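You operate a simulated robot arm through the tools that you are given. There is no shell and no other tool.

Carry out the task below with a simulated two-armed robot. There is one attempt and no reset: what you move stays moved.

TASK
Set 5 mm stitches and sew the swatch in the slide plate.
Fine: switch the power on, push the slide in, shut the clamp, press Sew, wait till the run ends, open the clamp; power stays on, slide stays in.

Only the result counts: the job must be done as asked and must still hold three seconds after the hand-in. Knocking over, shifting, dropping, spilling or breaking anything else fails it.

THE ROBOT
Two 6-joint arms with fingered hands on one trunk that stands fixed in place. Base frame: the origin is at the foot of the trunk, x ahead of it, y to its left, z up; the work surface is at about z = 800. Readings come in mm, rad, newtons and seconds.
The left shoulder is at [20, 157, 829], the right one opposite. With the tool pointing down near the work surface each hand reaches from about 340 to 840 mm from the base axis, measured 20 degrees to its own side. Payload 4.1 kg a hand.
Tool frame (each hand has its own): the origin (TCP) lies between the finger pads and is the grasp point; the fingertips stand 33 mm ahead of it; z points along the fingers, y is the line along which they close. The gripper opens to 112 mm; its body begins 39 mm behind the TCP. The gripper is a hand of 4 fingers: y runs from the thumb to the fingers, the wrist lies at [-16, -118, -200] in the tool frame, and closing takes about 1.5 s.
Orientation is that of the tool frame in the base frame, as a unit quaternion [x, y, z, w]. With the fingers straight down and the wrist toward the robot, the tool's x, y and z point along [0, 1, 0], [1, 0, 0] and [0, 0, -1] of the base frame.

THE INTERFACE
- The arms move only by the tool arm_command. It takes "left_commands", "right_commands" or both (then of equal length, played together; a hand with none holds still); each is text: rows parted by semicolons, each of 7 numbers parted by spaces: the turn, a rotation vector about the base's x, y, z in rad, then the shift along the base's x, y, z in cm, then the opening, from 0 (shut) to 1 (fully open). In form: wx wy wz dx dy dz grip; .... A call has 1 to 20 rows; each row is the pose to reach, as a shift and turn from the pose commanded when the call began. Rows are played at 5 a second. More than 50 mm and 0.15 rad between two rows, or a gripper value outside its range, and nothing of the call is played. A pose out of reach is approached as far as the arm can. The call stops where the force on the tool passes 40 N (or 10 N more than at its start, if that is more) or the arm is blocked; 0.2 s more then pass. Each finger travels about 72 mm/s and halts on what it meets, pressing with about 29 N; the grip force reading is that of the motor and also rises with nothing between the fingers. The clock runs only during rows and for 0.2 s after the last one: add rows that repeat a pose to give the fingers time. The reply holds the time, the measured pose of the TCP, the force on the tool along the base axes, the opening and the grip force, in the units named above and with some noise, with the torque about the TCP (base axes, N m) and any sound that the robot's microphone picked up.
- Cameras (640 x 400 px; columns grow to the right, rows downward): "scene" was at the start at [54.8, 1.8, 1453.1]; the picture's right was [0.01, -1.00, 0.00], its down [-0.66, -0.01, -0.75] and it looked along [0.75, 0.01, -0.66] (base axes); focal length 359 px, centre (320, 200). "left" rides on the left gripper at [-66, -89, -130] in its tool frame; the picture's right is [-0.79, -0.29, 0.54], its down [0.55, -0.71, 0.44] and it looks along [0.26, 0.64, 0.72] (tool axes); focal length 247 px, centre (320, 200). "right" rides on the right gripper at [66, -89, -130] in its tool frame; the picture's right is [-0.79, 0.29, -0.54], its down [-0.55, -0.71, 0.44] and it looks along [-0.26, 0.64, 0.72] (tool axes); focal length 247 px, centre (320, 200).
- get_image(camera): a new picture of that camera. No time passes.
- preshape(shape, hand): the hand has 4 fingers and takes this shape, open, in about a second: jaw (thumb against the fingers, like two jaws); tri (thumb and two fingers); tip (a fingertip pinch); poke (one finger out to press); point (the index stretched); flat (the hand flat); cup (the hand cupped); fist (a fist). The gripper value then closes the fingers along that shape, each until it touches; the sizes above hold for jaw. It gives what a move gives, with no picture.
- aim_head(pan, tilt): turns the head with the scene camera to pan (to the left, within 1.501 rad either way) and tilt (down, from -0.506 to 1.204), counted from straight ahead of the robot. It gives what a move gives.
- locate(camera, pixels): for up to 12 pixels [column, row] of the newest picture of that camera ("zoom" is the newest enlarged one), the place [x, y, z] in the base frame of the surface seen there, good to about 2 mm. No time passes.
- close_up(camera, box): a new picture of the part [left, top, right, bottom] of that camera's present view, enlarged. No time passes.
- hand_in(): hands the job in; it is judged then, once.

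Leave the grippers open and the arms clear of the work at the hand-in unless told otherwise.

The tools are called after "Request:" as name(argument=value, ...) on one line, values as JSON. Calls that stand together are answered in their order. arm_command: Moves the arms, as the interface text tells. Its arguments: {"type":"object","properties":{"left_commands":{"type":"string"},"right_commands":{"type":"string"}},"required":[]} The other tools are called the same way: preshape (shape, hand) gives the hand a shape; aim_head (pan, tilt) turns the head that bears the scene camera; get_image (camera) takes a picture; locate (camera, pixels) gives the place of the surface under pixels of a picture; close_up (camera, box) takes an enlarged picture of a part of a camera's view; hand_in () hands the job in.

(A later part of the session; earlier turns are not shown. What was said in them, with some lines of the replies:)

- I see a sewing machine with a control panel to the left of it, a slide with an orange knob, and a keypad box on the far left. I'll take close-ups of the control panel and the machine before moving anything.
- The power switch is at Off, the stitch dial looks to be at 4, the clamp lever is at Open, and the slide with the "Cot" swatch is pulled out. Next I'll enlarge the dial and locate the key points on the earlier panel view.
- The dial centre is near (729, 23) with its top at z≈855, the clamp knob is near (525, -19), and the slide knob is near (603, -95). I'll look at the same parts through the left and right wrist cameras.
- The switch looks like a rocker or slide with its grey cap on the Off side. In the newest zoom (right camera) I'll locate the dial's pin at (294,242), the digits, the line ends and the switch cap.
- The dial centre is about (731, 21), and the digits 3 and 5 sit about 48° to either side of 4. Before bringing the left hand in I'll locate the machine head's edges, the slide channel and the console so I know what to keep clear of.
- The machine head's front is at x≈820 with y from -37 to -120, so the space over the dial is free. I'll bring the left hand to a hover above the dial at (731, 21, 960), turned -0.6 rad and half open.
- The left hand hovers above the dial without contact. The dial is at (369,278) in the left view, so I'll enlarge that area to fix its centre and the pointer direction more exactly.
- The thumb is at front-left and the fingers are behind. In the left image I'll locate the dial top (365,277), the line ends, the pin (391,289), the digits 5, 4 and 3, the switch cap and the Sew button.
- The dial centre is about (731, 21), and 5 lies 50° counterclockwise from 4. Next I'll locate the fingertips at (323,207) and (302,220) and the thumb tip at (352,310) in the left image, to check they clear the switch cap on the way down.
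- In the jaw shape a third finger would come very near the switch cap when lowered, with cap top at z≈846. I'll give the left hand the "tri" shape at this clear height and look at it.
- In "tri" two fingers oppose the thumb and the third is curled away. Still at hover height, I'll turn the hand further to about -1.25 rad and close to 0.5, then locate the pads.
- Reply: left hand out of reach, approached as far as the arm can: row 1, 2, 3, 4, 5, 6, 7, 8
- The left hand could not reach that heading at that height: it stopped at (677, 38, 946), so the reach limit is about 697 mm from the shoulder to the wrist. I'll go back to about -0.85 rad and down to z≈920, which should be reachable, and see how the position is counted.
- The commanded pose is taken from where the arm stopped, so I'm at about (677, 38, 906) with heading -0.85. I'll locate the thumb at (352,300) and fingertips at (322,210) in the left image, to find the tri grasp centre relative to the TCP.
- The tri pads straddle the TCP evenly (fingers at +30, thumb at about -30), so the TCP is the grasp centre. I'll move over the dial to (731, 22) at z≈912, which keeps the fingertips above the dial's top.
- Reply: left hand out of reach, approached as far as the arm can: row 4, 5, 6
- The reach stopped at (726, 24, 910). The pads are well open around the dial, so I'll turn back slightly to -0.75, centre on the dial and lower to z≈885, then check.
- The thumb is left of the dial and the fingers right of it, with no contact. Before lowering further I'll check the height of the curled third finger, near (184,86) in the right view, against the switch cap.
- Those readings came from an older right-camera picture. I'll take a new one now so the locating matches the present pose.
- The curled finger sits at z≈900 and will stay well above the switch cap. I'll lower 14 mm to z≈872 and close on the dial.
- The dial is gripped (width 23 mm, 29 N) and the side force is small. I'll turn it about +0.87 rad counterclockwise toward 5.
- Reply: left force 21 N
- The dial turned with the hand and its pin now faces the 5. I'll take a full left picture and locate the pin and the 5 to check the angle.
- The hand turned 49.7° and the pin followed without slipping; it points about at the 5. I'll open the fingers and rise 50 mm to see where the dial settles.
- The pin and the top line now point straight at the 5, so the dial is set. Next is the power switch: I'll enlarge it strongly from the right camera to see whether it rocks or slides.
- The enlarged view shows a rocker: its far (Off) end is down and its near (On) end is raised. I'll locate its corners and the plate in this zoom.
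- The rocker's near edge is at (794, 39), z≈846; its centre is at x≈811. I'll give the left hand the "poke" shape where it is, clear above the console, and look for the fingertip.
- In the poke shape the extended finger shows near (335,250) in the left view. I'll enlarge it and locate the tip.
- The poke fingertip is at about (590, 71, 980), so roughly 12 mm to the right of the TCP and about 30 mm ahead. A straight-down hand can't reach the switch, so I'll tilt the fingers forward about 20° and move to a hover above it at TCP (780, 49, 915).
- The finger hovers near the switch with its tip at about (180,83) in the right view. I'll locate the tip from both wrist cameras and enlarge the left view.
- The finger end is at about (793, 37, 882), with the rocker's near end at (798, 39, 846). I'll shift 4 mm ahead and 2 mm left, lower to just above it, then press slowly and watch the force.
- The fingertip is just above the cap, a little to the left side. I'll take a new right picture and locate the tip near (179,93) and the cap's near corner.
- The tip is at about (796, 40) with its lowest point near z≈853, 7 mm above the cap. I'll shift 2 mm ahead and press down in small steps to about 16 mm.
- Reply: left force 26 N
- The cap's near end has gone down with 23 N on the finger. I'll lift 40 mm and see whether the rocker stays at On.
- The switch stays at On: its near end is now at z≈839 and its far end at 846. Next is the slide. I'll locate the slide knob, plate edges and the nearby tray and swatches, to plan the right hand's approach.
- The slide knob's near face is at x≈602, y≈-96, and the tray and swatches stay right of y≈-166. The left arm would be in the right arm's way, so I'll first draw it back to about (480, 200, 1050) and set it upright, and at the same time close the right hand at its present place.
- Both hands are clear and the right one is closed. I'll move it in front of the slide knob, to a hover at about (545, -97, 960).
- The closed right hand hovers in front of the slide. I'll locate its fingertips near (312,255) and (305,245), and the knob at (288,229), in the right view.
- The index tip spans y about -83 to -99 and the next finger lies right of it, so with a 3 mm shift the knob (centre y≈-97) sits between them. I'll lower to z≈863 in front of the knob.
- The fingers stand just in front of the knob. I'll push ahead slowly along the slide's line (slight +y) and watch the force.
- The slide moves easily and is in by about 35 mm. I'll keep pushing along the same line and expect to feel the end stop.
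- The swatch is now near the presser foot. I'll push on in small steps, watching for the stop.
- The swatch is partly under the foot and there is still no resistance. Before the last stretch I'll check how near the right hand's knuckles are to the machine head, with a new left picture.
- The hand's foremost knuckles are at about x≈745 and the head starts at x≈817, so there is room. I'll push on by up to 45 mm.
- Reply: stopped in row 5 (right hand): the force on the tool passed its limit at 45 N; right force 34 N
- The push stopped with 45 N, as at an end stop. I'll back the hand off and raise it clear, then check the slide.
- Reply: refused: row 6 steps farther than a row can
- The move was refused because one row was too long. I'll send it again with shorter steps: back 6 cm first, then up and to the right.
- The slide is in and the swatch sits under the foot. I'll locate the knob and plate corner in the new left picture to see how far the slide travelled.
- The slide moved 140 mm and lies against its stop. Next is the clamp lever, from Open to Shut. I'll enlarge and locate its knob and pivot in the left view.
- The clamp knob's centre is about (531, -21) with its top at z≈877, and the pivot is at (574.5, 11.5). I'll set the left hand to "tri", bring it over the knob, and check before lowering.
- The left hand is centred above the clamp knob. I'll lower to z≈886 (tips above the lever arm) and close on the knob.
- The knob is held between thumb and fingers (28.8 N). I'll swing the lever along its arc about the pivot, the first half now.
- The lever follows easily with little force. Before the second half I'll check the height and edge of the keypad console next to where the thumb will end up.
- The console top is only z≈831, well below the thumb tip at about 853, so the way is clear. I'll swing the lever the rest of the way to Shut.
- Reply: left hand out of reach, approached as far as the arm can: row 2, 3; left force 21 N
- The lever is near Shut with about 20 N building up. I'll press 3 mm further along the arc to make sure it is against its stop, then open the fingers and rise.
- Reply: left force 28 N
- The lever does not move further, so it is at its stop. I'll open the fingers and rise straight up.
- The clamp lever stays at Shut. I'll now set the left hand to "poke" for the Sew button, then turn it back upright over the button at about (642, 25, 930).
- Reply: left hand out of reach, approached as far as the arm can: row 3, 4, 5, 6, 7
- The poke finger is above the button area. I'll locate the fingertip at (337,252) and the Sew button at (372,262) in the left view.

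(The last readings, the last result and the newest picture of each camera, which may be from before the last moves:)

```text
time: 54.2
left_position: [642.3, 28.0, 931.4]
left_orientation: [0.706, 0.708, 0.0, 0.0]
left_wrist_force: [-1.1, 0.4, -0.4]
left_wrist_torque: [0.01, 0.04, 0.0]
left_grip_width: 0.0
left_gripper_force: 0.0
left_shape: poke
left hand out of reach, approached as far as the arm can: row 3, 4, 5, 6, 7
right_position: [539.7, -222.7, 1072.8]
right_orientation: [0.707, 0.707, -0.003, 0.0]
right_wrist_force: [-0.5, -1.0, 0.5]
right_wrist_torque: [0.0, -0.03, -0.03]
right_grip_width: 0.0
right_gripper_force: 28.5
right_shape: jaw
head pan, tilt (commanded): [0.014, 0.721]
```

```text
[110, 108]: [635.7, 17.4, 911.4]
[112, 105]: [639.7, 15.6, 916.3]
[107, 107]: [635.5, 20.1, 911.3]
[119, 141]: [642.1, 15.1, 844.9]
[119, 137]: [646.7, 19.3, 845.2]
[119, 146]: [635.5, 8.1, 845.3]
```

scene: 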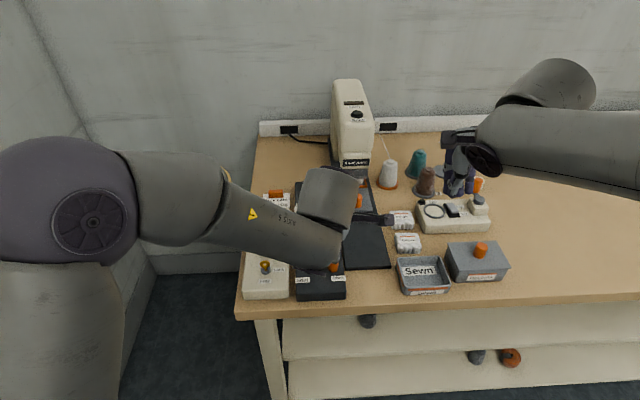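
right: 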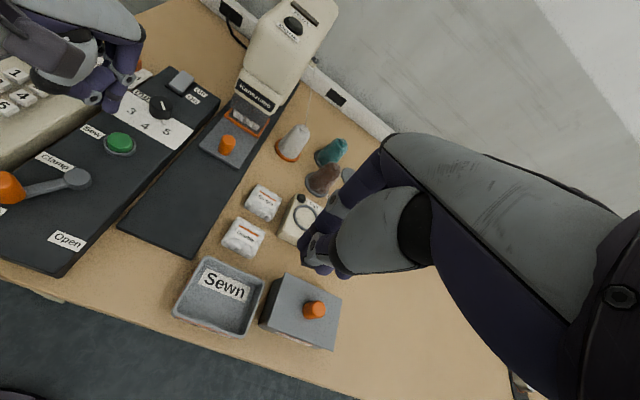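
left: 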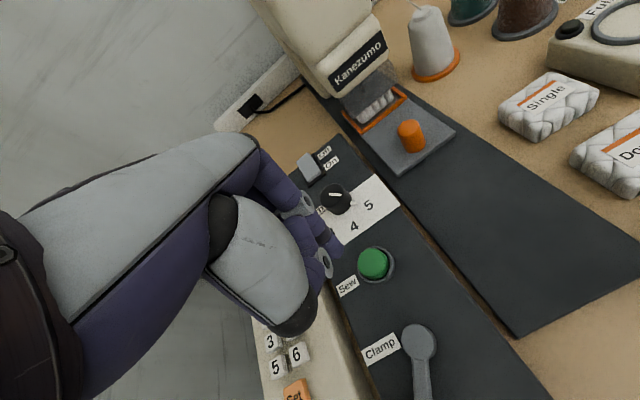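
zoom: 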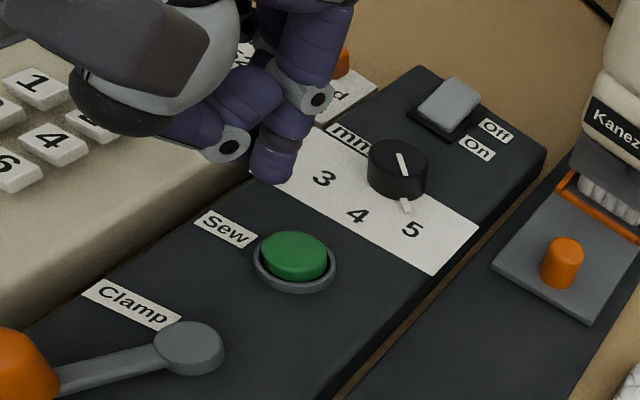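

The finger centre is at about (642.5, 18) with its end near z≈899, and the button centre is at (642.5, 14), z≈848.5. I'll shift 4 mm right, lower, and press in 2 mm steps.

Request:
arm_command(left_commands="0 0 0 0 -0.4 -1.5 0; 0 0 0 0 -0.4 -3 0; 0 0 0 0 -0.4 -4.2 0; 0 0 0 0 -0.4 -4.6 0; 0 0 0 0 -0.4 -4.8 0; 0 0 0 0 -0.4 -5.0 0; 0 0 0 0 -0.4 -5.2 0; 0 0 0 0 -0.4 -5.4 0; 0 0 0 0 -0.4 -5.6 0")

Request:
close_up(camera="left", box=[290, 190, 410, 310])

Request:
close_up(camera="right", box=[60, 70, 200, 200])

Request:
close_up(camera="scene", box=[320, 75, 400, 215])

```text
time: 56.2
left_position: [640.3, 22.0, 876.5]
left_orientation: [0.707, 0.707, 0.0, 0.0]
left_wrist_force: [0.9, -0.2, 3.3]
left_wrist_torque: [-0.03, -0.03, 0.0]
left_grip_width: 0.1
left_gripper_force: 0.1
left_shape: poke
right_position: [539.3, -224.0, 1072.2]
right_orientation: [0.707, 0.707, -0.004, -0.001]
right_wrist_force: [0.1, -1.0, 0.3]
right_wrist_torque: [-0.01, 0.0, -0.03]
right_grip_width: 0.0
right_gripper_force: 28.6
right_shape: jaw
head pan, tilt (commanded): [0.014, 0.721]
heard: click
```

```text
3.33 times, centred on (350, 250) of left
```

zoom: 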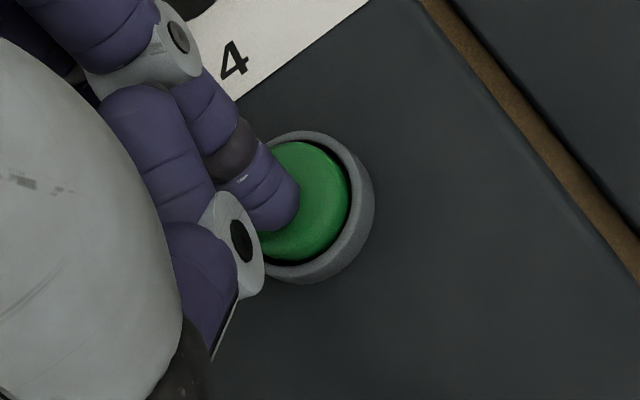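

```text
3.08 times, centred on (130, 135) of right
```

zoom: 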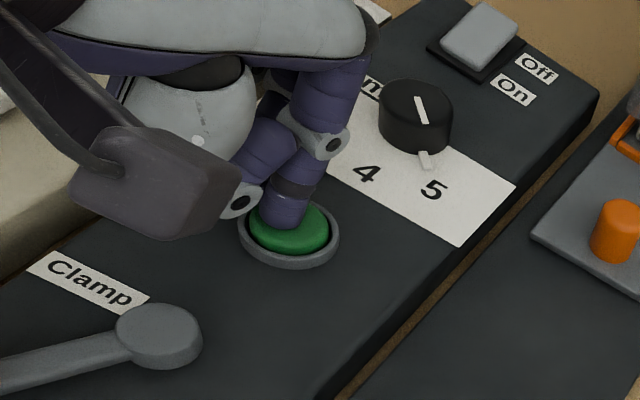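

```text
2.86 times, centred on (360, 145) of scene
```

zoom: 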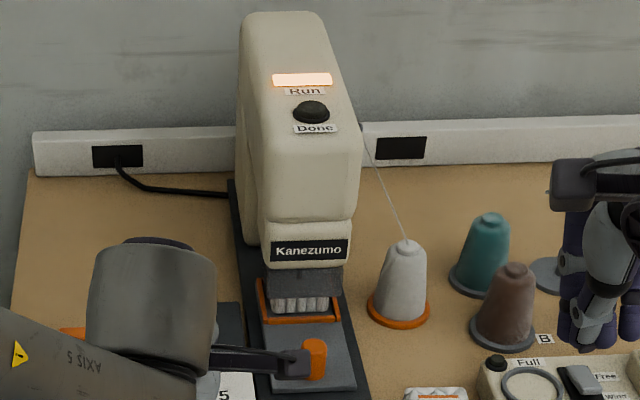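

A click was heard and the Run lamp is lit. I'll lift the finger straight off the button and let time pass while the run goes on.

Request:
arm_command(left_commands="0 0 0 0 0 1 0; 0 0 0 0 0 3 0; 0 0 0 0 0 6 0; 0 0 0 -1 0 9 0; 0 0 0 -1 0 10 0; 0 0 0 -1 0 10 0; 0 0 0 -1 0 10 0; 0 0 0 -1 0 10 0; 0 0 0 -1 0 10 0; 0 0 0 -1 0 10 0")

Request:
close_up(camera="scene", box=[320, 75, 400, 215])

Request:
get_image(camera="scene")

```text
time: 58.4
left_position: [631.2, 21.5, 974.4]
left_orientation: [0.706, 0.708, 0.0, 0.0]
left_wrist_force: [-0.3, -0.4, 0.1]
left_wrist_torque: [-0.01, 0.01, -0.03]
left_grip_width: 0.0
left_gripper_force: 0.0
left_shape: poke
right_position: [538.9, -223.7, 1072.9]
right_orientation: [0.707, 0.707, -0.003, -0.001]
right_wrist_force: [0.2, 0.7, 0.0]
right_wrist_torque: [0.02, -0.01, -0.05]
right_grip_width: 0.0
right_gripper_force: 29.0
right_shape: jaw
head pan, tilt (commanded): [0.014, 0.721]
```

```text
2.86 times, centred on (360, 145) of scene
```

zoom: 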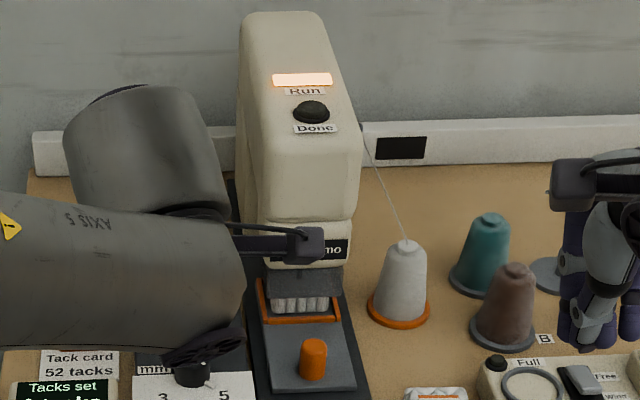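

```text
taken
```

scene: 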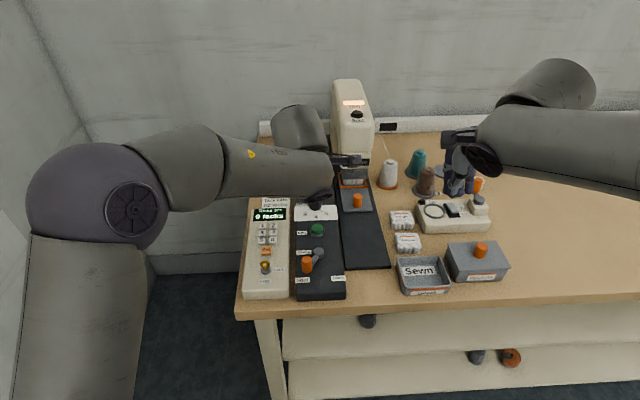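

The run is still on (Run lit, Done dark). While waiting I'll reshape the left hand to "tri" and bring it high above the clamp knob at about (527, 38, 965), touching nothing.

Request:
preshape(hand="left", shape="tri")

Request:
arm_command(left_commands="0 0 -0.1 -1.2 0.2 0.5 0.9; 0 0 -0.2 -2.4 0.4 0.5 0.8; 0 0 -0.3 -3.6 0.6 0.5 0.7; 0 0 -0.4 -4.8 0.8 0.3 0.6; 0 0 -0.5 -6 1.0 0 0.5; 0 0 -0.6 -7.2 1.2 0 0.5; 0 0 -0.7 -8.4 1.4 -0.3 0.5; 0 0 -0.8 -9.4 1.55 -0.6 0.5; 0 0 -0.9 -10.4 1.7 -0.9 0.5; 0 0 -0.95 -10.4 1.7 -0.9 0.5; 0 0 -0.95 -10.4 1.7 -0.9 0.5")

Request:
close_up(camera="scene", box=[320, 75, 400, 215])

Request:
get_image(camera="left")

Request:
get_image(camera="right")

```text
time: 59.3
left_position: [632.4, 21.3, 974.4]
left_orientation: [0.706, 0.708, 0.0, -0.001]
left_wrist_force: [0.3, -0.9, -0.6]
left_wrist_torque: [0.0, -0.03, -0.03]
left_grip_width: 111.9
left_gripper_force: 0.1
left_shape: tri
right_position: [537.8, -223.5, 1072.4]
right_orientation: [0.707, 0.708, -0.003, -0.001]
right_wrist_force: [0.2, 0.3, -0.6]
right_wrist_torque: [0.0, -0.03, 0.01]
right_grip_width: 0.0
right_gripper_force: 28.9
right_shape: jaw
head pan, tilt (commanded): [0.014, 0.721]
```

```text
time: 61.7
left_position: [528.5, 39.8, 965.0]
left_orientation: [0.952, 0.306, 0.0, 0.001]
left_wrist_force: [-0.6, -0.3, -0.2]
left_wrist_torque: [-0.01, -0.03, 0.0]
left_grip_width: 56.5
left_gripper_force: 0.1
left_shape: tri
right_position: [539.0, -223.7, 1071.6]
right_orientation: [0.707, 0.707, -0.002, 0.0]
right_wrist_force: [-0.4, -1.0, -0.4]
right_wrist_torque: [-0.02, -0.01, -0.03]
right_grip_width: 0.1
right_gripper_force: 29.0
right_shape: jaw
head pan, tilt (commanded): [0.014, 0.721]
```

```text
2.86 times, centred on (360, 145) of scene
```

zoom: 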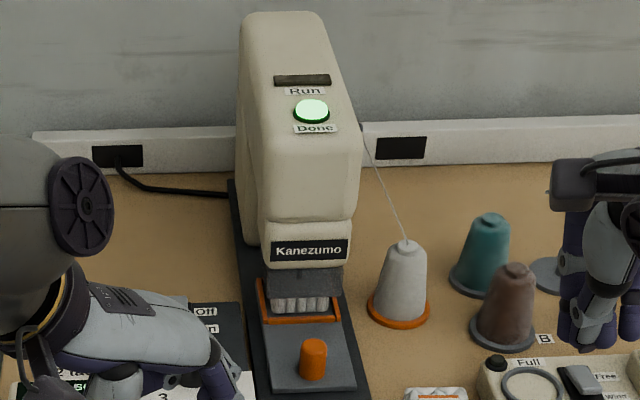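

```text
taken
```

left: 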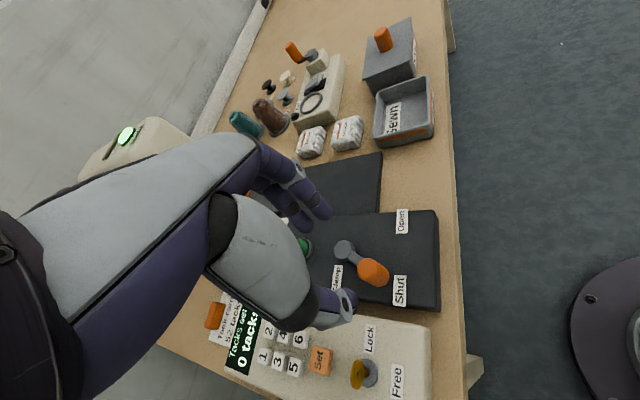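

```text
taken
```

right: 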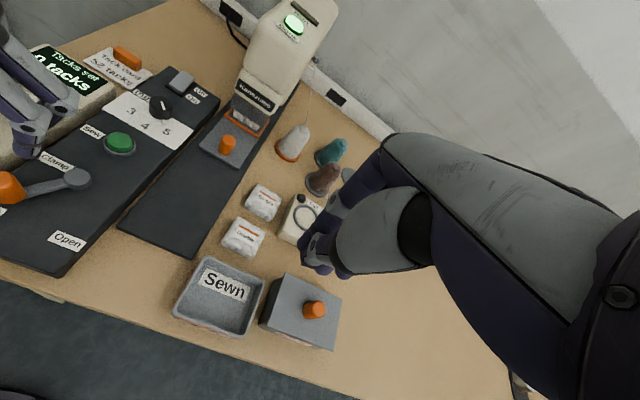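

The Run lamp is off and Done is lit green, so the run has ended. Now I'll open the clamp, first locating its knob at (373,271) in the left view.

Request:
locate(camera="left", pixels=[[373, 267], [372, 272], [364, 268], [383, 268], [374, 261], [376, 282], [344, 249]])

Request:
close_up(camera="left", box=[300, 210, 440, 340])

```text
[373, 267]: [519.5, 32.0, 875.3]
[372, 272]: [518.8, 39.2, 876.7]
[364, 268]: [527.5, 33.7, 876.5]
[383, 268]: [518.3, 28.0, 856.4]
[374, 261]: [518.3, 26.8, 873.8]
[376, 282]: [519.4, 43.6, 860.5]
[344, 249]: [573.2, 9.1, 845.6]
```

```text
3.08 times, centred on (370, 275) of left
```

zoom: 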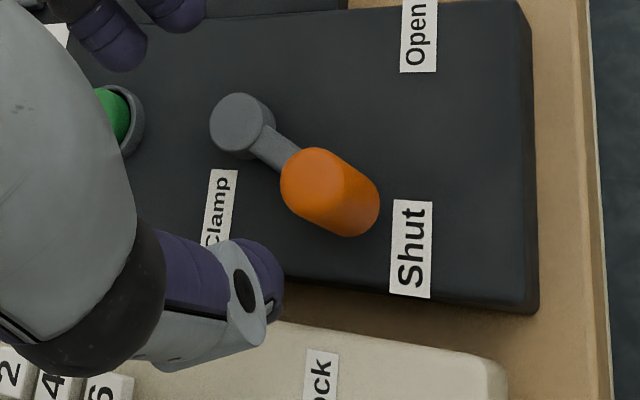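

The knob's centre is about (524.5, 35.5). I'll shift slightly onto it, lower to z≈886, and close the fingers.

Request:
arm_command(left_commands="0 0 0 -0.3 -0.35 -2 0.5; 0 0 0 -0.3 -0.35 -4 0.5; 0 0 0 -0.3 -0.35 -6 0.5; 0 0 0 -0.3 -0.35 -7.9 0.5; 0 0 0 -0.3 -0.35 -7.9 0.5; 0 0 0 -0.3 -0.35 -7.9 0.4; 0 0 0 -0.3 -0.35 -7.9 0.3; 0 0 0 -0.3 -0.35 -7.9 0.2; 0 0 0 -0.3 -0.35 -7.9 0.1; 0 0 0 -0.3 -0.35 -7.9 0; 0 0 0 -0.3 -0.35 -7.9 0; 0 0 0 -0.3 -0.35 -7.9 0")

Request:
close_up(camera="left", box=[260, 180, 420, 330])

Request:
close_up(camera="right", box=[0, 80, 160, 280])

```text
time: 64.3
left_position: [525.6, 35.1, 887.1]
left_orientation: [0.952, 0.306, -0.001, 0.001]
left_wrist_force: [-2.1, 0.2, -1.7]
left_wrist_torque: [-0.04, 0.03, -0.1]
left_grip_width: 13.5
left_gripper_force: 29.1
left_shape: tri
right_position: [538.8, -223.4, 1072.8]
right_orientation: [0.707, 0.707, -0.003, 0.0]
right_wrist_force: [-0.7, -0.4, -0.2]
right_wrist_torque: [0.0, 0.01, 0.0]
right_grip_width: 0.0
right_gripper_force: 29.0
right_shape: jaw
head pan, tilt (commanded): [0.014, 0.721]
```

```text
2.67 times, centred on (340, 255) of left
```

zoom: 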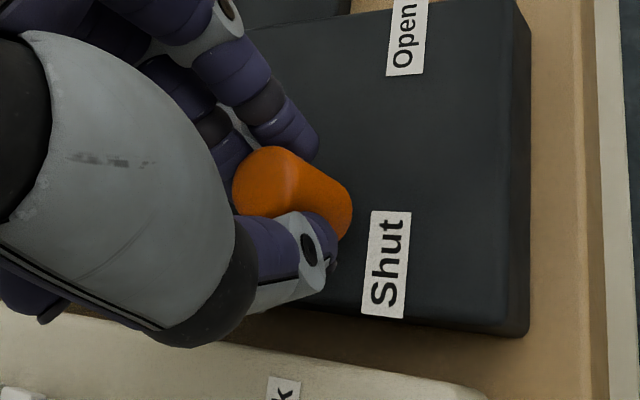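

```text
2.00 times, centred on (80, 180) of right
```

zoom: 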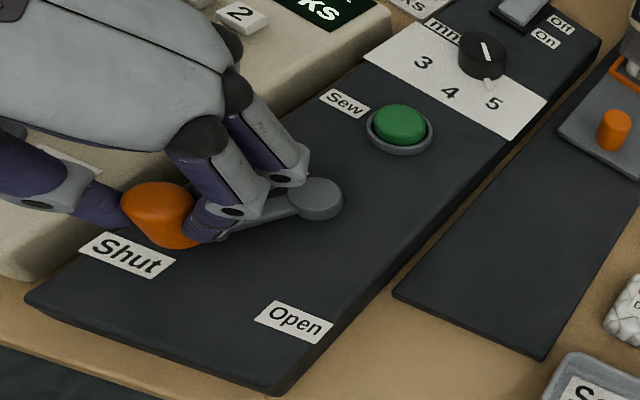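

The knob is held again with little force. I'll swing the lever back along its arc toward Open.

Request:
arm_command(left_commands="0 0 0.1 -0.21 -0.50 0 0; 0 0 0.2 -0.37 -1.02 0 0; 0 0 0.3 -0.48 -1.56 0 0; 0 0 0.4 -0.53 -2.10 0 0; 0 0 0.5 -0.53 -2.65 0 0; 0 0 0.6 -0.48 -3.19 0 0; 0 0 0.7 -0.37 -3.73 0 0; 0 0 0.8 -0.21 -4.25 0 0; 0 0 0.9 0.01 -4.75 0 0; 0 0 1.0 0.27 -5.23 0 0; 0 0 1.1 0.58 -5.68 0 0; 0 0 1.1 0.58 -5.68 0 0")

Request:
close_up(camera="left", box=[260, 180, 420, 330])

Request:
close_up(camera="right", box=[0, 80, 160, 280])

```text
time: 66.0
left_position: [523.6, 2.7, 885.2]
left_orientation: [0.77, 0.639, 0.004, -0.002]
left_wrist_force: [-1.0, 14.6, -2.2]
left_wrist_torque: [0.23, 0.02, 0.12]
left_grip_width: 10.3
left_gripper_force: 29.3
left_shape: tri
left hand out of reach, approached as far as the arm can: row 2, 3, 4, 5
right_position: [539.6, -223.5, 1073.3]
right_orientation: [0.708, 0.707, -0.003, 0.0]
right_wrist_force: [-0.2, 0.6, 0.8]
right_wrist_torque: [0.0, -0.01, 0.0]
right_grip_width: 0.0
right_gripper_force: 29.2
right_shape: jaw
head pan, tilt (commanded): [0.014, 0.721]
stopped in row 8 (left hand): the force on the tool passed its limit at 43 N (the readings are from after the stop); the commanded pose is now the measured one
```

```text
2.67 times, centred on (340, 255) of left
```

zoom: 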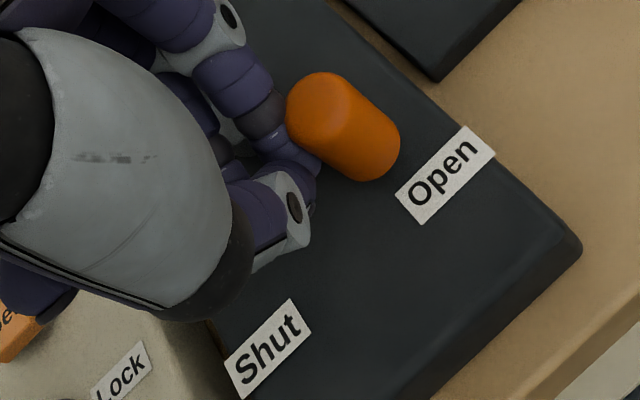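

```text
2.00 times, centred on (80, 180) of right
```

zoom: 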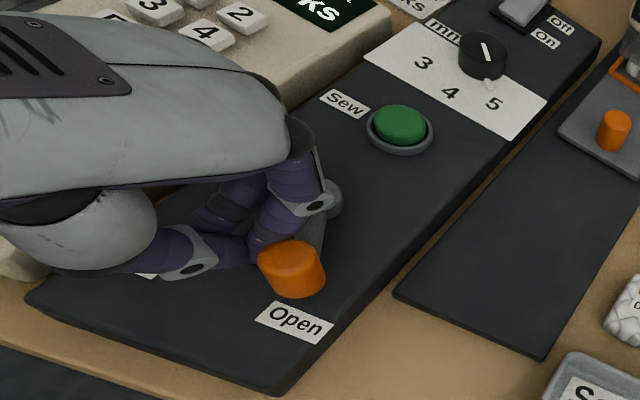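

The knob slipped ahead of the fingers and the hand pushed it on; the lever now appears at Open against its stop. I'll back the hand off to the left, keep the fingers shut and rise straight up, then check.

Request:
arm_command(left_commands="0 0 0 -0.1 0.4 0 0; 0 0 0 -0.2 0.9 0 0; 0 0 0 -0.2 0.9 1.5 0; 0 0 0 -0.2 0.9 4 0; 0 0 0 -0.2 1.2 7 0; 0 0 0 -0.5 2 10 0; 0 0 0 -0.5 2 10 0")

Request:
get_image(camera="right")

Request:
close_up(camera="right", box=[0, 80, 160, 280])

Request:
get_image(camera="left")

Request:
get_image(camera="scene")

Request:
close_up(camera="scene", box=[320, 75, 400, 215])

```text
time: 67.6
left_position: [518.2, 21.6, 985.8]
left_orientation: [0.771, 0.637, 0.003, -0.002]
left_wrist_force: [0.8, -0.8, 0.1]
left_wrist_torque: [0.0, 0.02, 0.01]
left_grip_width: 10.1
left_gripper_force: 28.8
left_shape: tri
right_position: [539.1, -224.3, 1074.2]
right_orientation: [0.707, 0.707, -0.004, -0.001]
right_wrist_force: [-0.2, -0.4, 0.0]
right_wrist_torque: [0.0, 0.02, -0.02]
right_grip_width: 0.1
right_gripper_force: 28.8
right_shape: jaw
head pan, tilt (commanded): [0.014, 0.721]
```

```text
taken
```

right: 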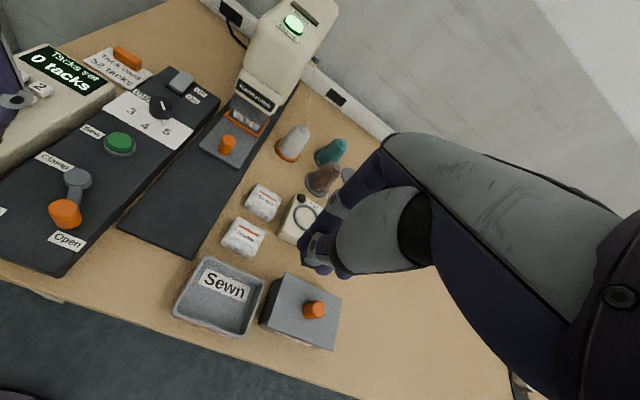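

```text
2.00 times, centred on (80, 180) of right
```

zoom: 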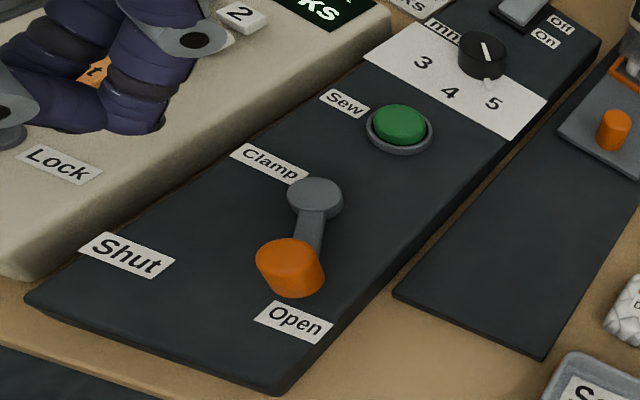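

```text
taken
```

left: 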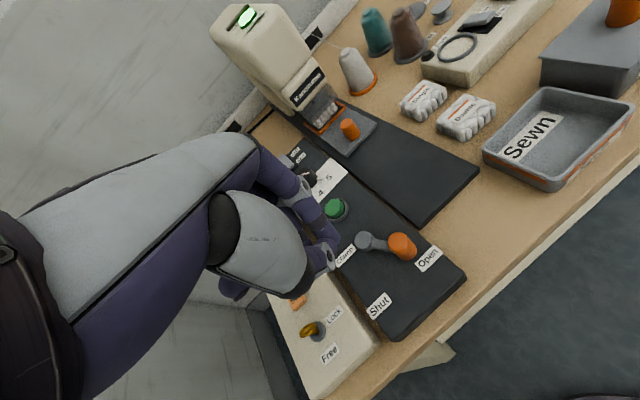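

```text
taken
```

scene: 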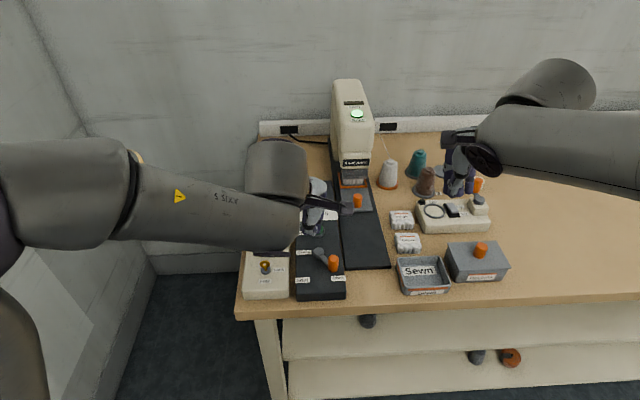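

```text
2.86 times, centred on (360, 145) of scene
```

zoom: 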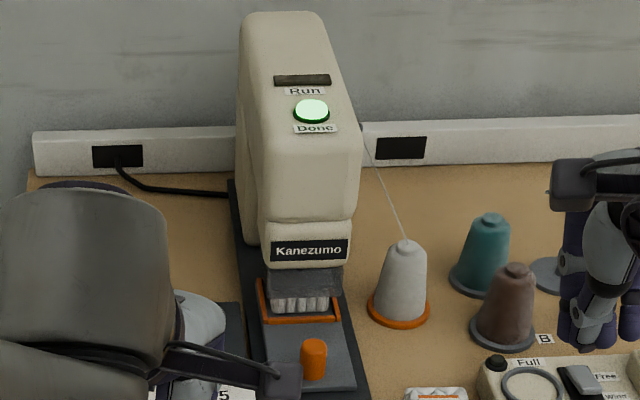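

The lever stands at Open, Done is lit, and the slide is still in. I'll locate the clamp knob at the same pixels as at the start (scene 333,257 and 318,251) to confirm it is fully back.

Request:
locate(camera="scene", pixels=[[333, 257], [333, 268], [328, 262], [325, 259], [357, 196], [357, 206]])

Request:
close_up(camera="scene", box=[295, 235, 350, 300])

Request:
close_up(camera="right", box=[120, 60, 220, 150])

```text
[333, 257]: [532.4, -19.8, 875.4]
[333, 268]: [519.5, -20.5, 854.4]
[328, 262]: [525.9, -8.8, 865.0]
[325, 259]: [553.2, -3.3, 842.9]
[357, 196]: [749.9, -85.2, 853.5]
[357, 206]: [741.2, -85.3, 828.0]
```

```text
6.15 times, centred on (322, 268) of scene
```

zoom: 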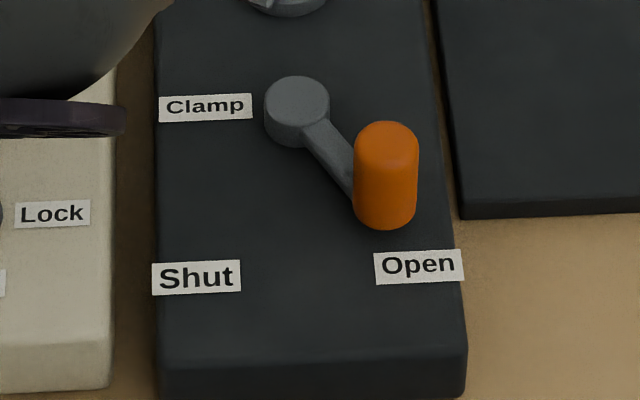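

```text
4.44 times, centred on (170, 105) of right
```

zoom: 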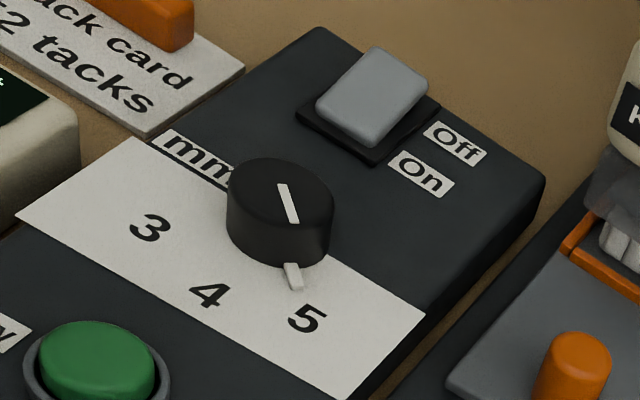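

The clamp is back at its exact Open position, the dial points to 5, the switch is On, the slide is in, and Done is lit. I'll draw both arms up and clear and open both hands.

Request:
arm_command(left_commands="0 0 0 0 0 2.5 0; 0 0 0 -0.5 3 4.5 0.1; 0 0 0 -1 6 6.5 0.3; 0 0 0 -1.5 9 8.5 0.5; 0 0 0 -2 12 10.5 0.7; 0 0 0 -2.5 15 12.5 0.9; 0 0 0 -3.5 18 14.5 1; 0 0 0 -4.5 22 17 1; 0 0 0 -4.5 22 17 1; 0 0 0 -4.5 22 17 1", right_commands="0 0 0 0 0 0.5 0; 0 0 0 0 0 1 0.1; 0 0 0 0 0 2 0.3; 0 0 0 -0.5 0 3 0.5; 0 0 0 -1 0 4 0.7; 0 0 0 -1.5 0 4 0.9; 0 0 0 -2 0 4 1; 0 0 0 -2 0 4 1; 0 0 0 -2 0 4 1; 0 0 0 -2 0 4 1")

Request:
get_image(camera="scene")

Request:
close_up(camera="scene", box=[235, 170, 395, 305])

Request:
close_up(camera="scene", box=[320, 75, 400, 215])

Request:
close_up(camera="scene", box=[370, 130, 520, 300])

```text
time: 69.8
left_position: [472.5, 241.7, 1157.0]
left_orientation: [0.77, 0.638, 0.001, -0.002]
left_wrist_force: [0.4, -0.5, -0.8]
left_wrist_torque: [0.02, 0.01, -0.03]
left_grip_width: 111.7
left_gripper_force: 0.1
left_shape: tri
right_position: [519.3, -223.3, 1111.9]
right_orientation: [0.707, 0.707, -0.003, 0.0]
right_wrist_force: [-0.1, -0.1, -0.3]
right_wrist_torque: [-0.03, -0.02, 0.01]
right_grip_width: 111.5
right_gripper_force: 0.1
right_shape: jaw
head pan, tilt (commanded): [0.014, 0.721]
```

```text
taken
```

scene: 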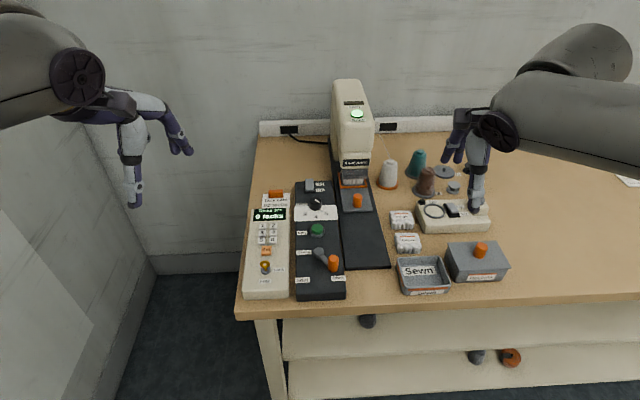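

```text
2.96 times, centred on (315, 238) of scene
```

zoom: 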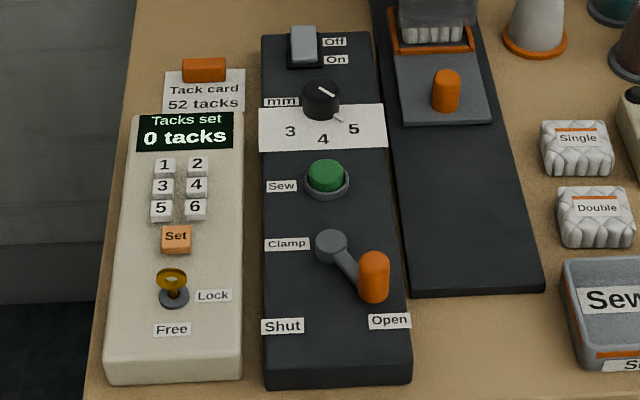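

```text
2.86 times, centred on (360, 145) of scene
```

zoom: 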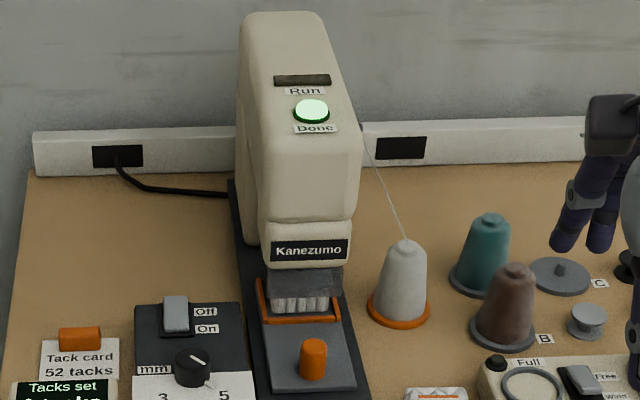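

```text
2.35 times, centred on (445, 215) of scene
```

zoom: 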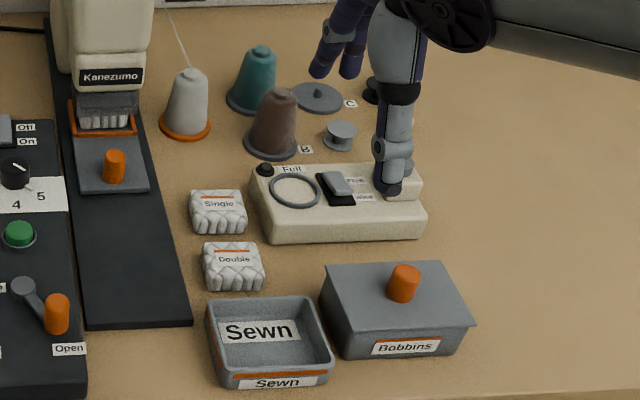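

Everything stands as asked: dial on 5, power On, slide in, clamp Open, Run off and Done lit. Nothing else has moved, both hands are open, and the arms are clear, so I'll hand the job in.

Request:
hand_in()

```text
The job is handed in.
```

I set the stitch dial to 5 mm and sewed the Cot swatch in the slide plate, then handed the job in. The hand-in reply only confirmed receipt, with no verdict.

- **Run:** after I pressed Sew, the Run lamp lit. It later went out and Done turned green.
- **Power and slide:** the power switch is on, and the slide is still pushed in to its stop with the swatch under the foot.
- **Clamp:** it is back at its original Open position. On the way back the knob slipped ahead of the fingers, and the hand pushed it the rest of the way.
- **Everything else:** nothing else looked moved in the final pictures, both hands are open, and the arms are clear of the work.
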